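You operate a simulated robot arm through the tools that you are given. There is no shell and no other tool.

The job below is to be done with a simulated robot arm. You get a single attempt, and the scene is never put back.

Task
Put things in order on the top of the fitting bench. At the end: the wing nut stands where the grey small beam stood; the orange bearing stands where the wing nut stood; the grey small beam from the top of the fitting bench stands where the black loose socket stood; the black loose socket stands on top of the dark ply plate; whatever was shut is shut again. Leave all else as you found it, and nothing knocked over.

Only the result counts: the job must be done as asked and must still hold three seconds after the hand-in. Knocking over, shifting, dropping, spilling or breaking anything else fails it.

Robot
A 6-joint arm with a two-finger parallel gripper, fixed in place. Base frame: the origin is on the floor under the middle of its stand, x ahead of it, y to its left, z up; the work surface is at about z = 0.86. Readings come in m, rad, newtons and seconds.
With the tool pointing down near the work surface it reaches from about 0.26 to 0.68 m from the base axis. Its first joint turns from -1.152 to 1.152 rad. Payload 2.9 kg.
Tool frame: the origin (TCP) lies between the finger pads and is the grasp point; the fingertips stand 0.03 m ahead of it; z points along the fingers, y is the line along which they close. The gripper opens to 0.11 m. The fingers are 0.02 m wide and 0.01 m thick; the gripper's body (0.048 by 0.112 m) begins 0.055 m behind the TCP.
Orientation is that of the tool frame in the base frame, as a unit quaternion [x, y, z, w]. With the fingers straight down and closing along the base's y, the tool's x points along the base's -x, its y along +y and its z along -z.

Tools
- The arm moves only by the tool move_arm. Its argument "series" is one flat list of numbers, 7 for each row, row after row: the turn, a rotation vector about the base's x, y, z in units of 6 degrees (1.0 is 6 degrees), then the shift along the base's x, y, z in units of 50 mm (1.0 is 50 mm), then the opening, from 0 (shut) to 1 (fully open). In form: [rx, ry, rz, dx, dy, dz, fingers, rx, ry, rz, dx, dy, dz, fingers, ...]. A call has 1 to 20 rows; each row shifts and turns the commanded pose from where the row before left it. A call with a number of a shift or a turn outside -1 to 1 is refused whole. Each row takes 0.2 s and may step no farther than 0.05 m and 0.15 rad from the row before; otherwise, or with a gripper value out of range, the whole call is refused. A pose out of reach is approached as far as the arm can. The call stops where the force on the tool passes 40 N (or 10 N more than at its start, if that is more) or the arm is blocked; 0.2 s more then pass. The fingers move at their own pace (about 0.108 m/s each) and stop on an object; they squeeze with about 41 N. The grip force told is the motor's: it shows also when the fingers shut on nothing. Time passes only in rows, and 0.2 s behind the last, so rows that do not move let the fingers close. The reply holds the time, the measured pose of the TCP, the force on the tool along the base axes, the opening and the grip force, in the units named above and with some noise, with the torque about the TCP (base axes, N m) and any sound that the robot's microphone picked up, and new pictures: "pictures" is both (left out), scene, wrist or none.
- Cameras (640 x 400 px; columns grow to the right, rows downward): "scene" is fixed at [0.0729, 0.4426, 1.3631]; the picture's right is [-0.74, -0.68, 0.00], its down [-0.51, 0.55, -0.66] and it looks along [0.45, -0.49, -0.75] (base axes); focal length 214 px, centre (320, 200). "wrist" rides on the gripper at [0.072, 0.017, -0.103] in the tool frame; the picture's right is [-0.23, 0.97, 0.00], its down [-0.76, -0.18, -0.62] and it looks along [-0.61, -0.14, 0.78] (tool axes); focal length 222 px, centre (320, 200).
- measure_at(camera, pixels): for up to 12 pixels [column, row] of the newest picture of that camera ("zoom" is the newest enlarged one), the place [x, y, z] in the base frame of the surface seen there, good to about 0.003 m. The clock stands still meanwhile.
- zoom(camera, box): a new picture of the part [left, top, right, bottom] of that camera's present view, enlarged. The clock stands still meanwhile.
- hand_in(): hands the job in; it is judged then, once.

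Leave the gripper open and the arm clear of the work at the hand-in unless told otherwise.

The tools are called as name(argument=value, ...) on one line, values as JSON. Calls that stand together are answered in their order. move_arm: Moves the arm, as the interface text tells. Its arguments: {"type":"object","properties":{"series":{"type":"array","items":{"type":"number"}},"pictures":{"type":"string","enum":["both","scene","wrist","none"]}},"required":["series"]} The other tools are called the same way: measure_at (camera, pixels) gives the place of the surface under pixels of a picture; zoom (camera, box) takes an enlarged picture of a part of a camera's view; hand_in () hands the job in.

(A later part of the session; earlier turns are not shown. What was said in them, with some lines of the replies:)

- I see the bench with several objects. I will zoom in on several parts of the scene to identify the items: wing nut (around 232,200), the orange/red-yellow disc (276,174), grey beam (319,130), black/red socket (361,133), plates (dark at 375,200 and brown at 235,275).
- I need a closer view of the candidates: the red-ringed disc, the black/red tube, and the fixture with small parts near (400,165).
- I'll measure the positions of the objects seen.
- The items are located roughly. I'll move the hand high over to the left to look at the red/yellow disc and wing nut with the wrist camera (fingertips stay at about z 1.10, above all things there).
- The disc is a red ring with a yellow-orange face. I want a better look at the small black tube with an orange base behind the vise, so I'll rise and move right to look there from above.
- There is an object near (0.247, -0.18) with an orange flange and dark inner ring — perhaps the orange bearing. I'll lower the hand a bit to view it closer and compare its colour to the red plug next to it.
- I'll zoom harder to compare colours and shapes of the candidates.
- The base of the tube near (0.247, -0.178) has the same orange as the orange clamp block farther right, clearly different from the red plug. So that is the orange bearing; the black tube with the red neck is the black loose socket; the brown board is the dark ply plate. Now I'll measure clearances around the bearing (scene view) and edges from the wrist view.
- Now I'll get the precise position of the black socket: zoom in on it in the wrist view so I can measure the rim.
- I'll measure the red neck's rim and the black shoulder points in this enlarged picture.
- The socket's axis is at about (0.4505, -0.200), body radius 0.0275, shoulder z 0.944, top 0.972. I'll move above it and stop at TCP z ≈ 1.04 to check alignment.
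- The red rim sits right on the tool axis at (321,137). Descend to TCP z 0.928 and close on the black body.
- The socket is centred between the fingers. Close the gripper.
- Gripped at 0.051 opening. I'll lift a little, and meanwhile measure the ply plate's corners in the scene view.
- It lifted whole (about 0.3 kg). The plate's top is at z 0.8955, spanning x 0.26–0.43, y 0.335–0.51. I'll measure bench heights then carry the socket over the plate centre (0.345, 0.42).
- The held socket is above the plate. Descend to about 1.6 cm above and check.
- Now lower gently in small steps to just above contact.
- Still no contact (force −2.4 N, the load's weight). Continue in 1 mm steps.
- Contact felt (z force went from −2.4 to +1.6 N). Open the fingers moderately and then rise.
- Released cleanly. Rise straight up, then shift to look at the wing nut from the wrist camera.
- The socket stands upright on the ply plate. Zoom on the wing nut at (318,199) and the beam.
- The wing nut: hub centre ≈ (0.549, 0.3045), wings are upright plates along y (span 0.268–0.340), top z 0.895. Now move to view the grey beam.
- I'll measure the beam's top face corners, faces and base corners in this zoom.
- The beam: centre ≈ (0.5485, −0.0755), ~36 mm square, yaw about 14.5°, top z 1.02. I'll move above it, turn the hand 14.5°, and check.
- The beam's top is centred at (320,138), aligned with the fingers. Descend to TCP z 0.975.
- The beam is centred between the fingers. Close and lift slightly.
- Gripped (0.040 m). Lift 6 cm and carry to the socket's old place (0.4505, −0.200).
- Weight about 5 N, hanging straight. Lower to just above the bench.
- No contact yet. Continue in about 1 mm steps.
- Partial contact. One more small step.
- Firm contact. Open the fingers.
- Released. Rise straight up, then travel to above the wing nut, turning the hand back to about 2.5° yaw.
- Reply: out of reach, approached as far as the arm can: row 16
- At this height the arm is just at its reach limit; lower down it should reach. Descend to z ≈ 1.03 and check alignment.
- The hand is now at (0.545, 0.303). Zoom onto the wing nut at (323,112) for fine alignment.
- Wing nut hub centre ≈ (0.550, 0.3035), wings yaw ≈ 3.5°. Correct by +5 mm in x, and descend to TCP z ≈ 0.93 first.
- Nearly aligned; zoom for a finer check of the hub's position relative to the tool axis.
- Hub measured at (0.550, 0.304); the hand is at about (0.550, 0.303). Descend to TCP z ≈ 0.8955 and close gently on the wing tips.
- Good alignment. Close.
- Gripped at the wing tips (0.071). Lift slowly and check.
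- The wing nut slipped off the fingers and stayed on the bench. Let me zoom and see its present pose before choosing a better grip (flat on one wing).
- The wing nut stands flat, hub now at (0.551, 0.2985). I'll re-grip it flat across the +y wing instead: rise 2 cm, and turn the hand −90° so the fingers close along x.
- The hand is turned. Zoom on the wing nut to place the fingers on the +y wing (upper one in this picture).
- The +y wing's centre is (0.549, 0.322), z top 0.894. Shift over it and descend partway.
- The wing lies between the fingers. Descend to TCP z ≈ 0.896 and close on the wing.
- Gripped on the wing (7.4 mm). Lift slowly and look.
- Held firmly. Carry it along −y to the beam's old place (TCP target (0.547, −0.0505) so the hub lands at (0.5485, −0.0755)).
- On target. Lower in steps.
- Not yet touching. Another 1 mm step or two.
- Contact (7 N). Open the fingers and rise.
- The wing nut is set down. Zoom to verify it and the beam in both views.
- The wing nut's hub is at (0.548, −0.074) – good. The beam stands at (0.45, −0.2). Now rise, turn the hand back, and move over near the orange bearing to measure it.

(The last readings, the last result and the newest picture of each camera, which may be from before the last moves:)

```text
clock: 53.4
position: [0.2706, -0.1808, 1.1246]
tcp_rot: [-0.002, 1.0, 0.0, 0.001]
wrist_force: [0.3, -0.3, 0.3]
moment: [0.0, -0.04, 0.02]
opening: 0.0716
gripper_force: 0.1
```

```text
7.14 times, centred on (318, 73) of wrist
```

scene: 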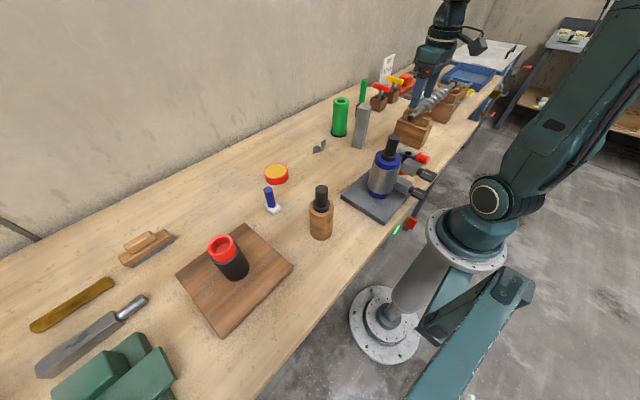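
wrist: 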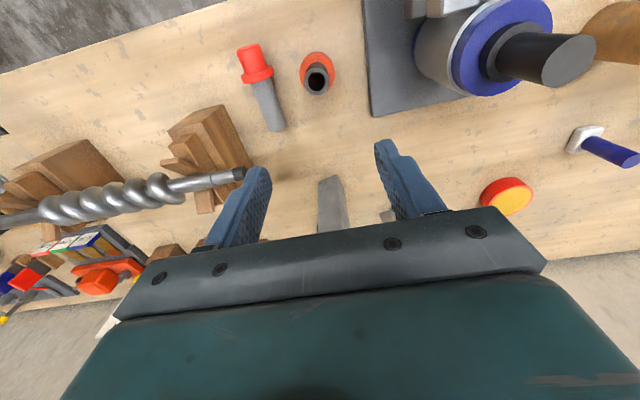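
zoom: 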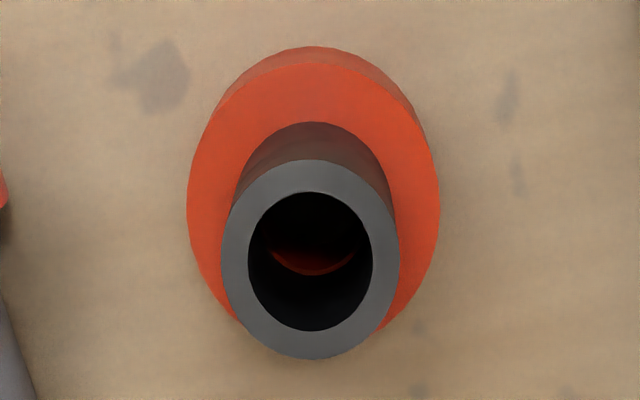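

measure_at(camera="zoom", pixels=[[311, 172], [311, 345], [234, 255], [386, 255], [311, 75], [195, 200], [432, 200], [215, 130], [410, 130], [210, 270], [415, 275], [311, 53]])

measure_at(camera="wrist", pixels=[[262, 76], [272, 72], [275, 128], [282, 118], [280, 100], [372, 70], [368, 110], [420, 8], [268, 60], [258, 84], [246, 175], [380, 20]])

```text
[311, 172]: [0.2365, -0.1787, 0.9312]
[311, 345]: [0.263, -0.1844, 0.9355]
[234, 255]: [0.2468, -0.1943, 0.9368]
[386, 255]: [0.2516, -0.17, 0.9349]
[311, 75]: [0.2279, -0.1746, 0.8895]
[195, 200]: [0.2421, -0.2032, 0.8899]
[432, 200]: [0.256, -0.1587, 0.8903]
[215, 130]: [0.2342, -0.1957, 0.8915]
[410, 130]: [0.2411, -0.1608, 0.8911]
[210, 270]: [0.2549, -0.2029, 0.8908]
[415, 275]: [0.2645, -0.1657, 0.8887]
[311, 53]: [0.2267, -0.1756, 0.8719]
```

```text
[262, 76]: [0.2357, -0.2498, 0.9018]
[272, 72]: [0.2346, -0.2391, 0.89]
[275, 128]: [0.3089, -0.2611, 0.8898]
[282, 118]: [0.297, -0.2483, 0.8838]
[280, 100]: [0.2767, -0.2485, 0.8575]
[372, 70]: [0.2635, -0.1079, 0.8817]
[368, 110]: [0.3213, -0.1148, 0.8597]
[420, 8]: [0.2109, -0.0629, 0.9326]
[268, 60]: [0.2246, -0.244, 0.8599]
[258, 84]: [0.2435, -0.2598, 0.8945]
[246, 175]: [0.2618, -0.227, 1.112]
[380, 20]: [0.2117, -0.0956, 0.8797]
```

The bearing's axis is at about (0.2495, −0.1815), flange diameter ≈ 0.048 (z 0.86–0.89), tube top 0.9355. Nearest neighbours: plug collar at y −0.239 and vise plate at y −0.11. I'll go above it with opening ~0.07 and stop at z ≈ 1.0.

move_arm(series=[0, 0, 0, -0.422, -0.01, -0.3, 0.63, 0, 0, 0, 0, 0, -0.9, 0.63, 0, 0, 0, 0, 0, -0.9, 0.63, 0, 0, 0, 0, 0, -0.4, 0.63])

```text
clock: 54.4
position: [0.2493, -0.1796, 1.0031]
tcp_rot: [-0.001, 1.0, 0.0, 0.0]
wrist_force: [0.5, 0.2, 0.1]
moment: [0.01, 0.04, 0.04]
opening: 0.0692
gripper_force: 0.0
```

scene: 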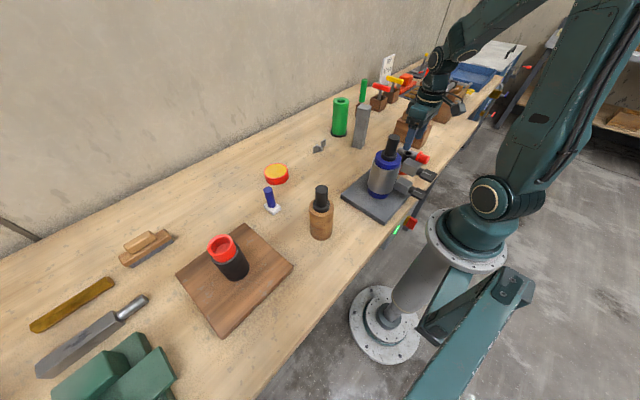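
wrist: 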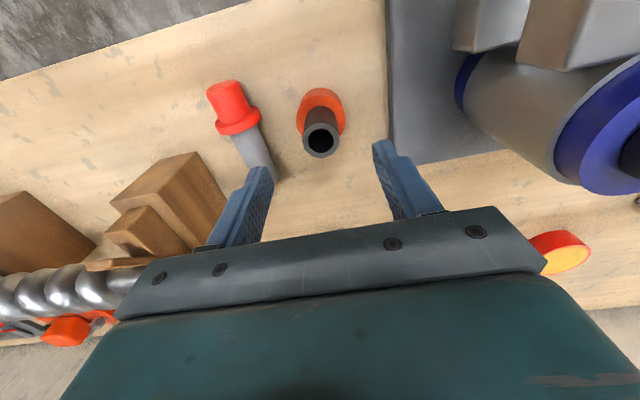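

The bearing's tube sits on the tool axis (321,140). Descend to TCP z ≈ 0.90.

move_arm(series=[0, 0, 0, 0, -0.01, -0.7, 0.63, 0, 0, 0, 0, 0, -0.7, 0.63, 0, 0, 0, 0, 0, -0.6, 0.63, 0, 0, 0, 0, 0, 0, 0.63])

```text
clock: 55.4
position: [0.2485, -0.1809, 0.9006]
tcp_rot: [-0.003, 1.0, 0.0, 0.001]
wrist_force: [0.5, 0.4, -0.8]
moment: [0.0, 0.0, -0.01]
opening: 0.0693
gripper_force: 0.0
```

scene: 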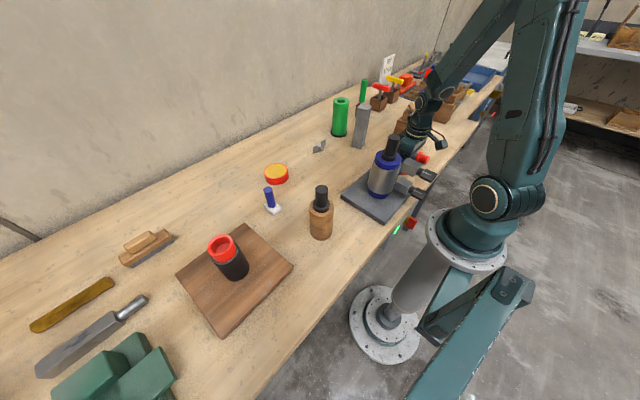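
wrist: 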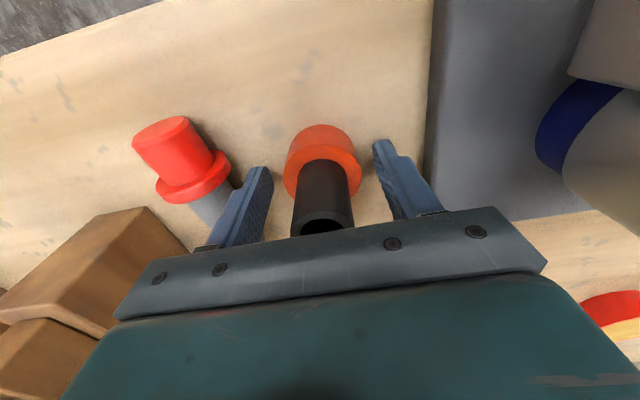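

The flange is centred between the fingers with clearance to the plug. Close on the orange flange.

move_arm(series=[0, 0, 0, 0, 0, 0, 0.4, 0, 0, 0, 0, 0, 0, 0, 0, 0, 0, 0, 0, 0, 0], pictures="wrist")

```text
clock: 56.2
position: [0.249, -0.1809, 0.9]
tcp_rot: [-0.002, 1.0, 0.0, 0.0]
wrist_force: [-0.3, 0.1, 0.0]
moment: [-0.01, 0.0, -0.01]
opening: 0.0475
gripper_force: 41.4
```

wrist: 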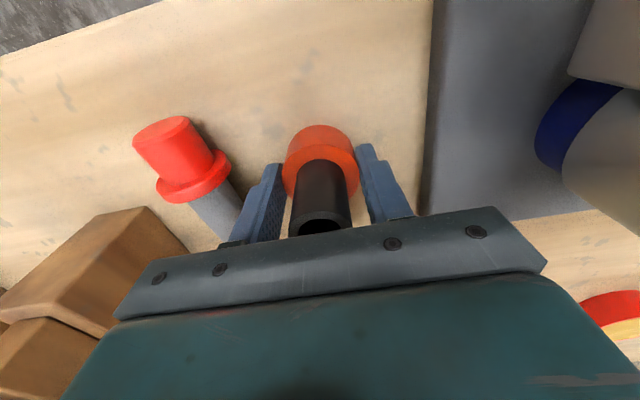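

Gripped at 0.0475 m. Lift straight up.

move_arm(series=[0, 0, 0, 0, 0, 0.2, 0, 0, 0, 0, 0, 0, 0.6, 0, 0, 0, 0, 0, 0, 1, 0, 0, 0, 0, 0, 0, 1, 0, 0, 0, 0, 0, 0, 1, 0, 0, 0, 0, 0, 0, 0.8, 0])

```text
clock: 57.6
position: [0.2493, -0.1795, 1.1328]
tcp_rot: [-0.001, 1.0, 0.0, -0.001]
wrist_force: [0.0, 0.0, -3.1]
moment: [0.01, -0.02, -0.02]
opening: 0.0474
gripper_force: 41.1
```

scene: 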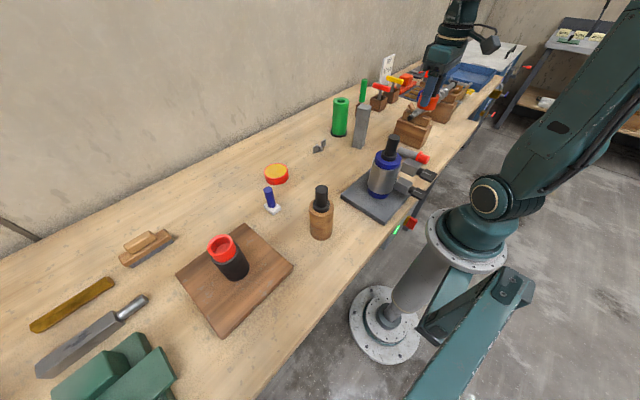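
wrist: 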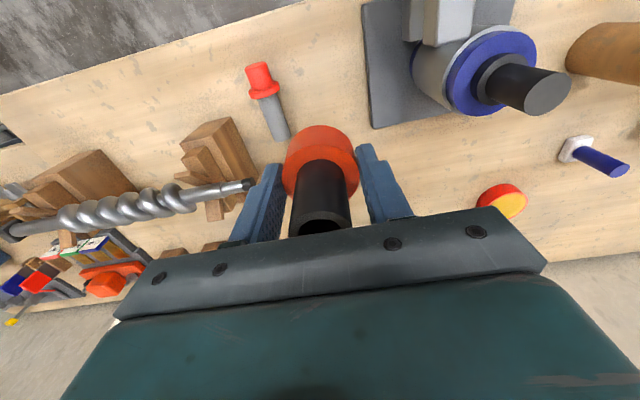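

The bearing came up whole. Carry it to the wing nut's former place (0.5495, 0.304), lowering a little on the way.

move_arm(series=[0, 0, 0, 0.462, 0.7465, -0.154, 0, 0, 0, 0, 0.462, 0.7465, -0.154, 0, 0, 0, 0, 0.462, 0.7465, -0.154, 0, 0, 0, 0, 0.462, 0.7465, -0.154, 0, 0, 0, 0, 0.462, 0.7465, -0.154, 0, 0, 0, 0, 0.462, 0.7465, -0.154, 0, 0, 0, 0, 0.462, 0.7465, -0.154, 0, 0, 0, 0, 0.462, 0.7465, -0.154, 0, 0, 0, 0, 0.462, 0.7465, -0.154, 0, 0, 0, 0, 0.462, 0.7465, -0.154, 0, 0, 0, 0, 0.462, 0.7465, -0.154, 0, 0, 0, 0, 0.462, 0.7465, -0.154, 0, 0, 0, 0, 0.462, 0.7465, -0.154, 0, 0, 0, 0, 0, 0, 0, 0])

```text
clock: 60.6
position: [0.5494, 0.3038, 1.03]
tcp_rot: [-0.002, 1.0, 0.0, -0.001]
wrist_force: [-0.1, 0.2, -3.0]
moment: [0.03, -0.01, 0.01]
opening: 0.0473
gripper_force: 41.0
```

scene: 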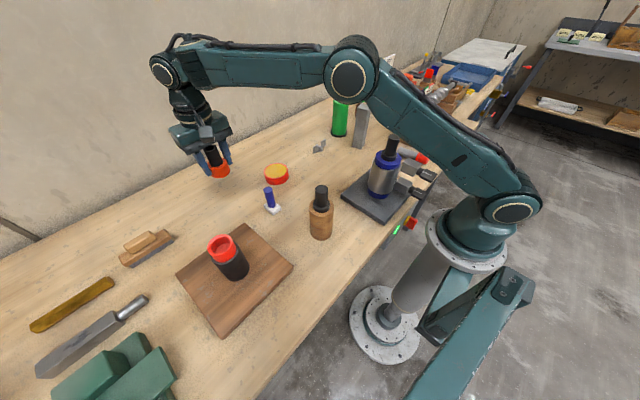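
wrist: 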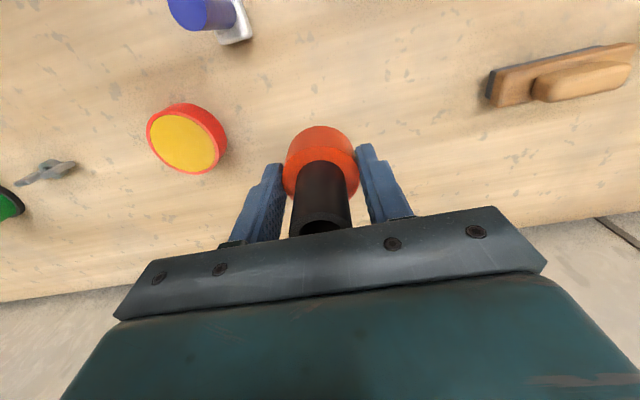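

On target at (0.549, 0.304). Lower to about 5 mm above contact.

move_arm(series=[0, 0, 0, 0, 0, -0.8, 0, 0, 0, 0, 0, 0, -0.8, 0, 0, 0, 0, 0, 0, -0.7, 0, 0, 0, 0, 0, 0, -0.1, 0, 0, 0, 0, 0, 0, -0.1, 0, 0, 0, 0, 0, 0, -0.04, 0, 0, 0, 0, 0, 0, 0, 0], pictures="wrist")

```text
clock: 62.2
position: [0.5484, 0.3037, 0.9027]
tcp_rot: [-0.002, 1.0, 0.0, 0.0]
wrist_force: [-0.3, 0.5, -2.7]
moment: [-0.02, -0.01, -0.05]
opening: 0.0474
gripper_force: 40.9
```

wrist: 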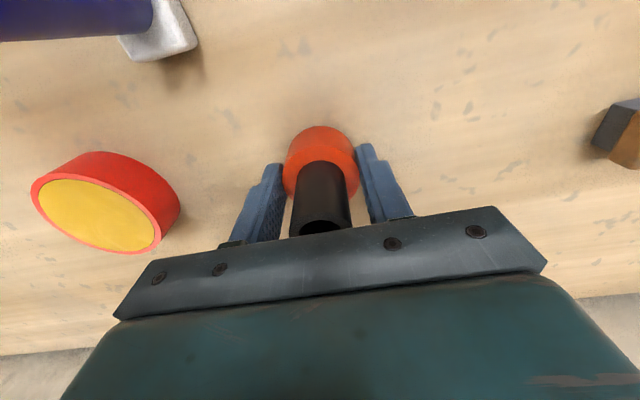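

Small steps to contact.

move_arm(series=[0, 0, 0, 0, 0, -0.02, 0, 0, 0, 0, 0, 0, -0.02, 0, 0, 0, 0, 0, 0, 0, 0], pictures="none")

```text
clock: 63.0
position: [0.5494, 0.3032, 0.9022]
tcp_rot: [-0.001, 1.0, 0.0, 0.0]
wrist_force: [0.6, -0.5, -3.6]
moment: [0.02, -0.02, -0.01]
opening: 0.0471
gripper_force: 41.3
```

move_arm(series=[0, 0, 0, 0, 0, -0.02, 0, 0, 0, 0, 0, 0, 0, 0], pictures="none")

```text
clock: 63.6
position: [0.549, 0.303, 0.9008]
tcp_rot: [-0.003, 1.0, 0.0, 0.0]
wrist_force: [0.1, -1.1, -1.6]
moment: [0.02, 0.02, -0.06]
opening: 0.0476
gripper_force: 41.0
```

move_arm(series=[0, 0, 0, 0, 0, -0.02, 0, 0, 0, 0, 0, 0, 0, 0], pictures="none")

```text
clock: 64.2
position: [0.5489, 0.3029, 0.9012]
tcp_rot: [-0.002, 1.0, 0.0, 0.001]
wrist_force: [-2.1, -0.5, 4.6]
moment: [-0.1, 0.15, -0.04]
opening: 0.0474
gripper_force: 41.1
```

Contact (4.6 N upward). Open and rise straight up.

move_arm(series=[0, 0, 0, 0, 0, 0, 0.5, 0, 0, 0, 0, 0, 0, 0.65, 0, 0, 0, 0, 0, 0, 0.8, 0, 0, 0, 0, 0, 0.4, 0.8, 0, 0, 0, 0, 0, 0.8, 0.8, 0, 0, 0, 0, 0, 0.8, 0.8, 0, 0, 0, 0, 0, 0.6, 0.8])

```text
clock: 65.8
position: [0.5485, 0.3031, 1.0315]
tcp_rot: [-0.002, 1.0, -0.001, 0.0]
wrist_force: [-0.7, 0.0, -1.1]
moment: [0.01, -0.01, 0.01]
opening: 0.088
gripper_force: 0.1
```

scene: 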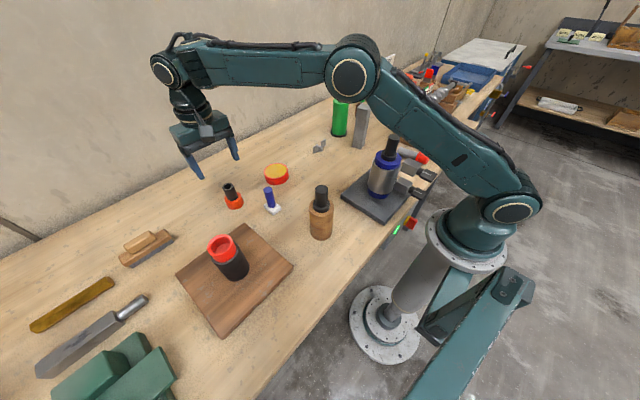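
wrist: 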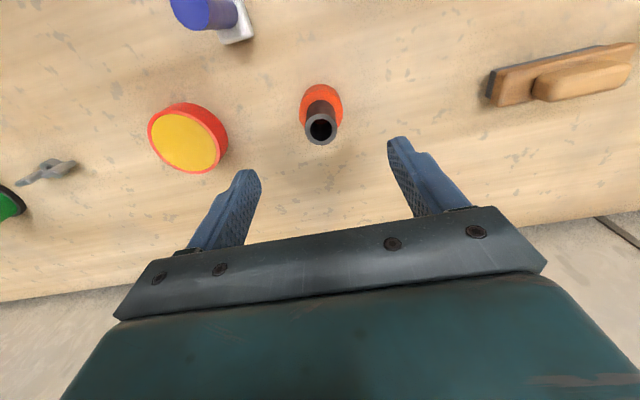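

All four items are placed. Withdraw the arm to its starting area with the gripper open and check the whole scene.

move_arm(series=[0, 0, 0, -0.346, -0.8, 0.25, 1, 0, 0, 0, -0.346, -0.8, 0.25, 1, 0, 0, 0, -0.346, -0.8, 0.25, 1, 0, 0, 0, -0.346, -0.8, 0.25, 1, 0, 0, 0, -0.346, -0.8, 0.25, 1, 0, 0, 0, -0.346, -0.8, 0.25, 1, 0, 0, 0, -0.346, -0.8, 0.25, 1, 0, 0, 0, -0.346, -0.8, 0.25, 1, 0, 0, 0, 0, 0, 0, 1])

```text
clock: 67.8
position: [0.4096, -0.0172, 1.1299]
tcp_rot: [-0.002, 1.0, 0.0, 0.0]
wrist_force: [0.4, -0.1, 0.2]
moment: [-0.02, 0.01, -0.02]
opening: 0.11
gripper_force: 0.0
```

scene: 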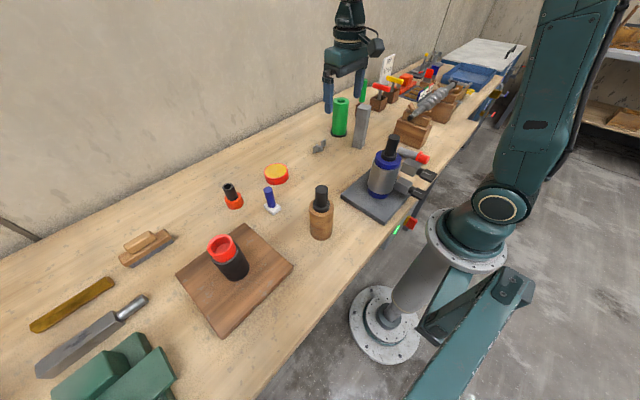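
wrist: 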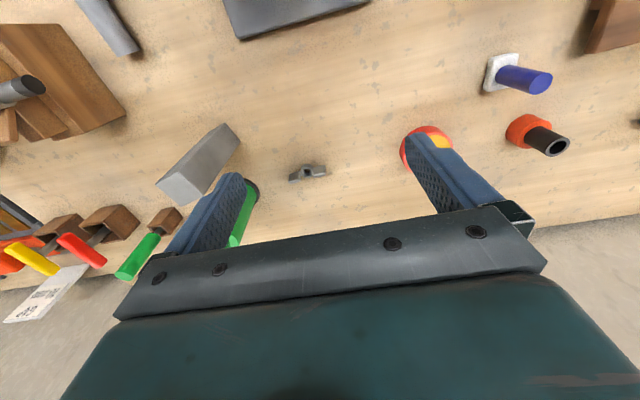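

Final verification by zooms of each placed item.

zoom(camera="scene", box=[210, 150, 310, 220])

zoom(camera="scene", box=[170, 215, 300, 340])

zoom(camera="scene", box=[300, 90, 440, 230])

zoom(camera="wrist", box=[150, 110, 340, 230])

```text
5.71 times, centred on (260, 185) of scene
```

zoom: 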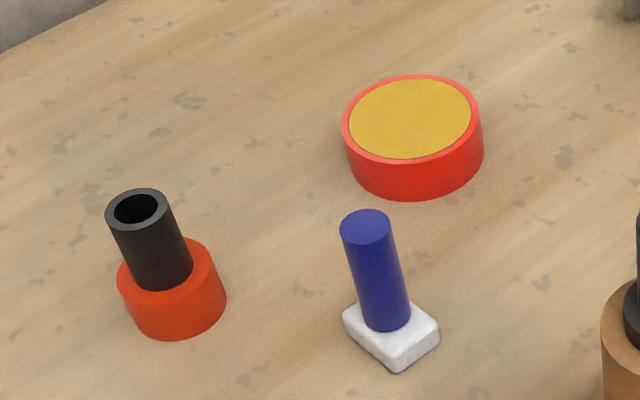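

```text
3.20 times, centred on (235, 278) of scene
```

zoom: 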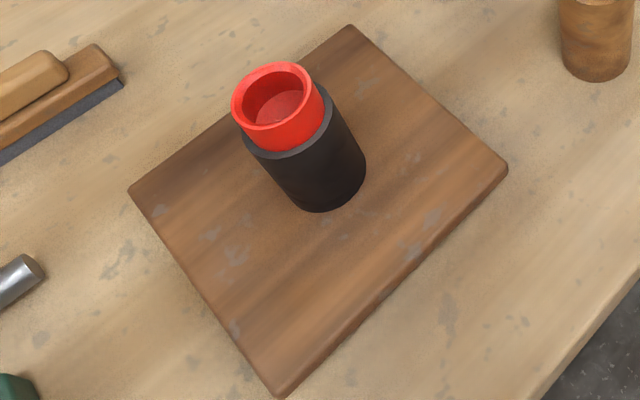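

```text
2.86 times, centred on (370, 160) of scene
```

zoom: 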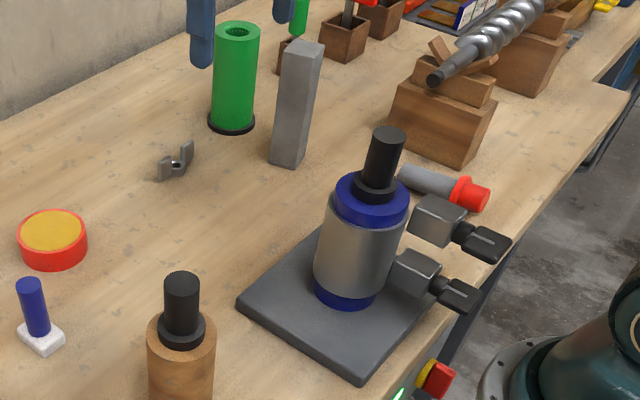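

```text
3.33 times, centred on (245, 170) of wrist
```

zoom: 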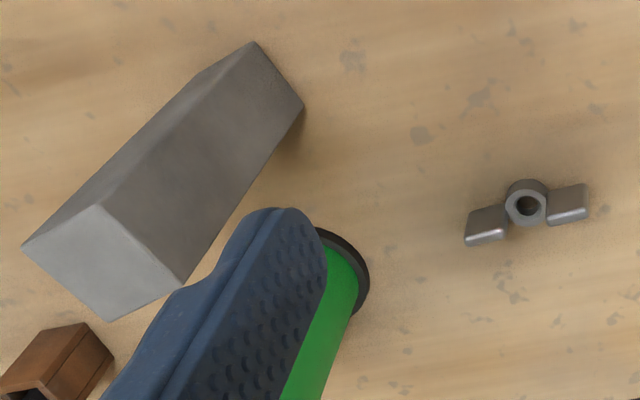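

Measure the beam's corners top and bottom to be sure it stands upright, and the wing nut hub, in this zoom.

measure_at(camera="zoom", pixels=[[30, 245], [98, 212], [175, 280], [112, 312], [253, 47], [299, 106], [196, 80], [105, 260], [508, 203], [545, 203], [526, 185], [526, 222]])

measure_at(camera="wrist", pixels=[[530, 118], [515, 138], [562, 148], [548, 147], [568, 143]])

```text
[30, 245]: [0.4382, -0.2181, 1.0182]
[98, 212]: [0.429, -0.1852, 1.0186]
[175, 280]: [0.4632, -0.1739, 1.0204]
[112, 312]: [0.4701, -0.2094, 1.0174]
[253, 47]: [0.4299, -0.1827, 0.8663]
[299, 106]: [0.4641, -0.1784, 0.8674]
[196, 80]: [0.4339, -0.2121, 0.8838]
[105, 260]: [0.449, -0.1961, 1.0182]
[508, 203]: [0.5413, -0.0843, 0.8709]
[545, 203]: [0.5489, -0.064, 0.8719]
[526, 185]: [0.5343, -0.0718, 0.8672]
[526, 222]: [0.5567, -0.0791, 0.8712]
```

```text
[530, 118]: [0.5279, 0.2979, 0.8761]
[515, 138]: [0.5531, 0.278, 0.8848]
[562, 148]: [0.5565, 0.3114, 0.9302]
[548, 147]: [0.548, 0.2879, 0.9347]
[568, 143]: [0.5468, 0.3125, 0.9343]
```

Everything checks out:
- The beam stands upright at (0.450, −0.197).
- The wing nut's hub is at (0.547, −0.075).
- The bearing stands at (0.549, 0.303).
- The socket stands on the ply plate.

Nothing else has moved and nothing was opened. The gripper is open and the arm is clear, so I'm handing in.

hand_in()

```text
The job is handed in.
```

I put all four items in their new places and handed the job in. I haven't been told whether it passed.

| Item | Where it stands now | Measured position (x, y) |
|---|---|---|
| Black loose socket | upright on the dark ply plate | about (0.345, 0.42) |
| Grey small beam | where the socket stood | about 3 mm from the socket's old centre |
| Wing nut | where the beam stood | about 2 mm from the beam's old centre |
| Orange bearing | where the wing nut stood | about 1–2 mm from the nut's old hub |

- **Wing nut slip:** my first grip, on the wing tips, slid off as I started to lift. The nut stayed upright and moved about 5 mm along the bench. I picked it up again flat across one wing and placed it from there.
- **Which items I took them to be:** the names weren't marked, so I went by looks:
  - The bearing is the orange base with the dark tube.
  - The socket is the black cylinder with the red neck.
  - The ply plate is the brown board.
  - I left the red-ringed disc with the yellow face alone, because neither colour is orange.
- **Everything else:** I opened nothing, and the final pictures show nothing knocked over and nothing else moved. The gripper was open and the arm clear at the hand-in.
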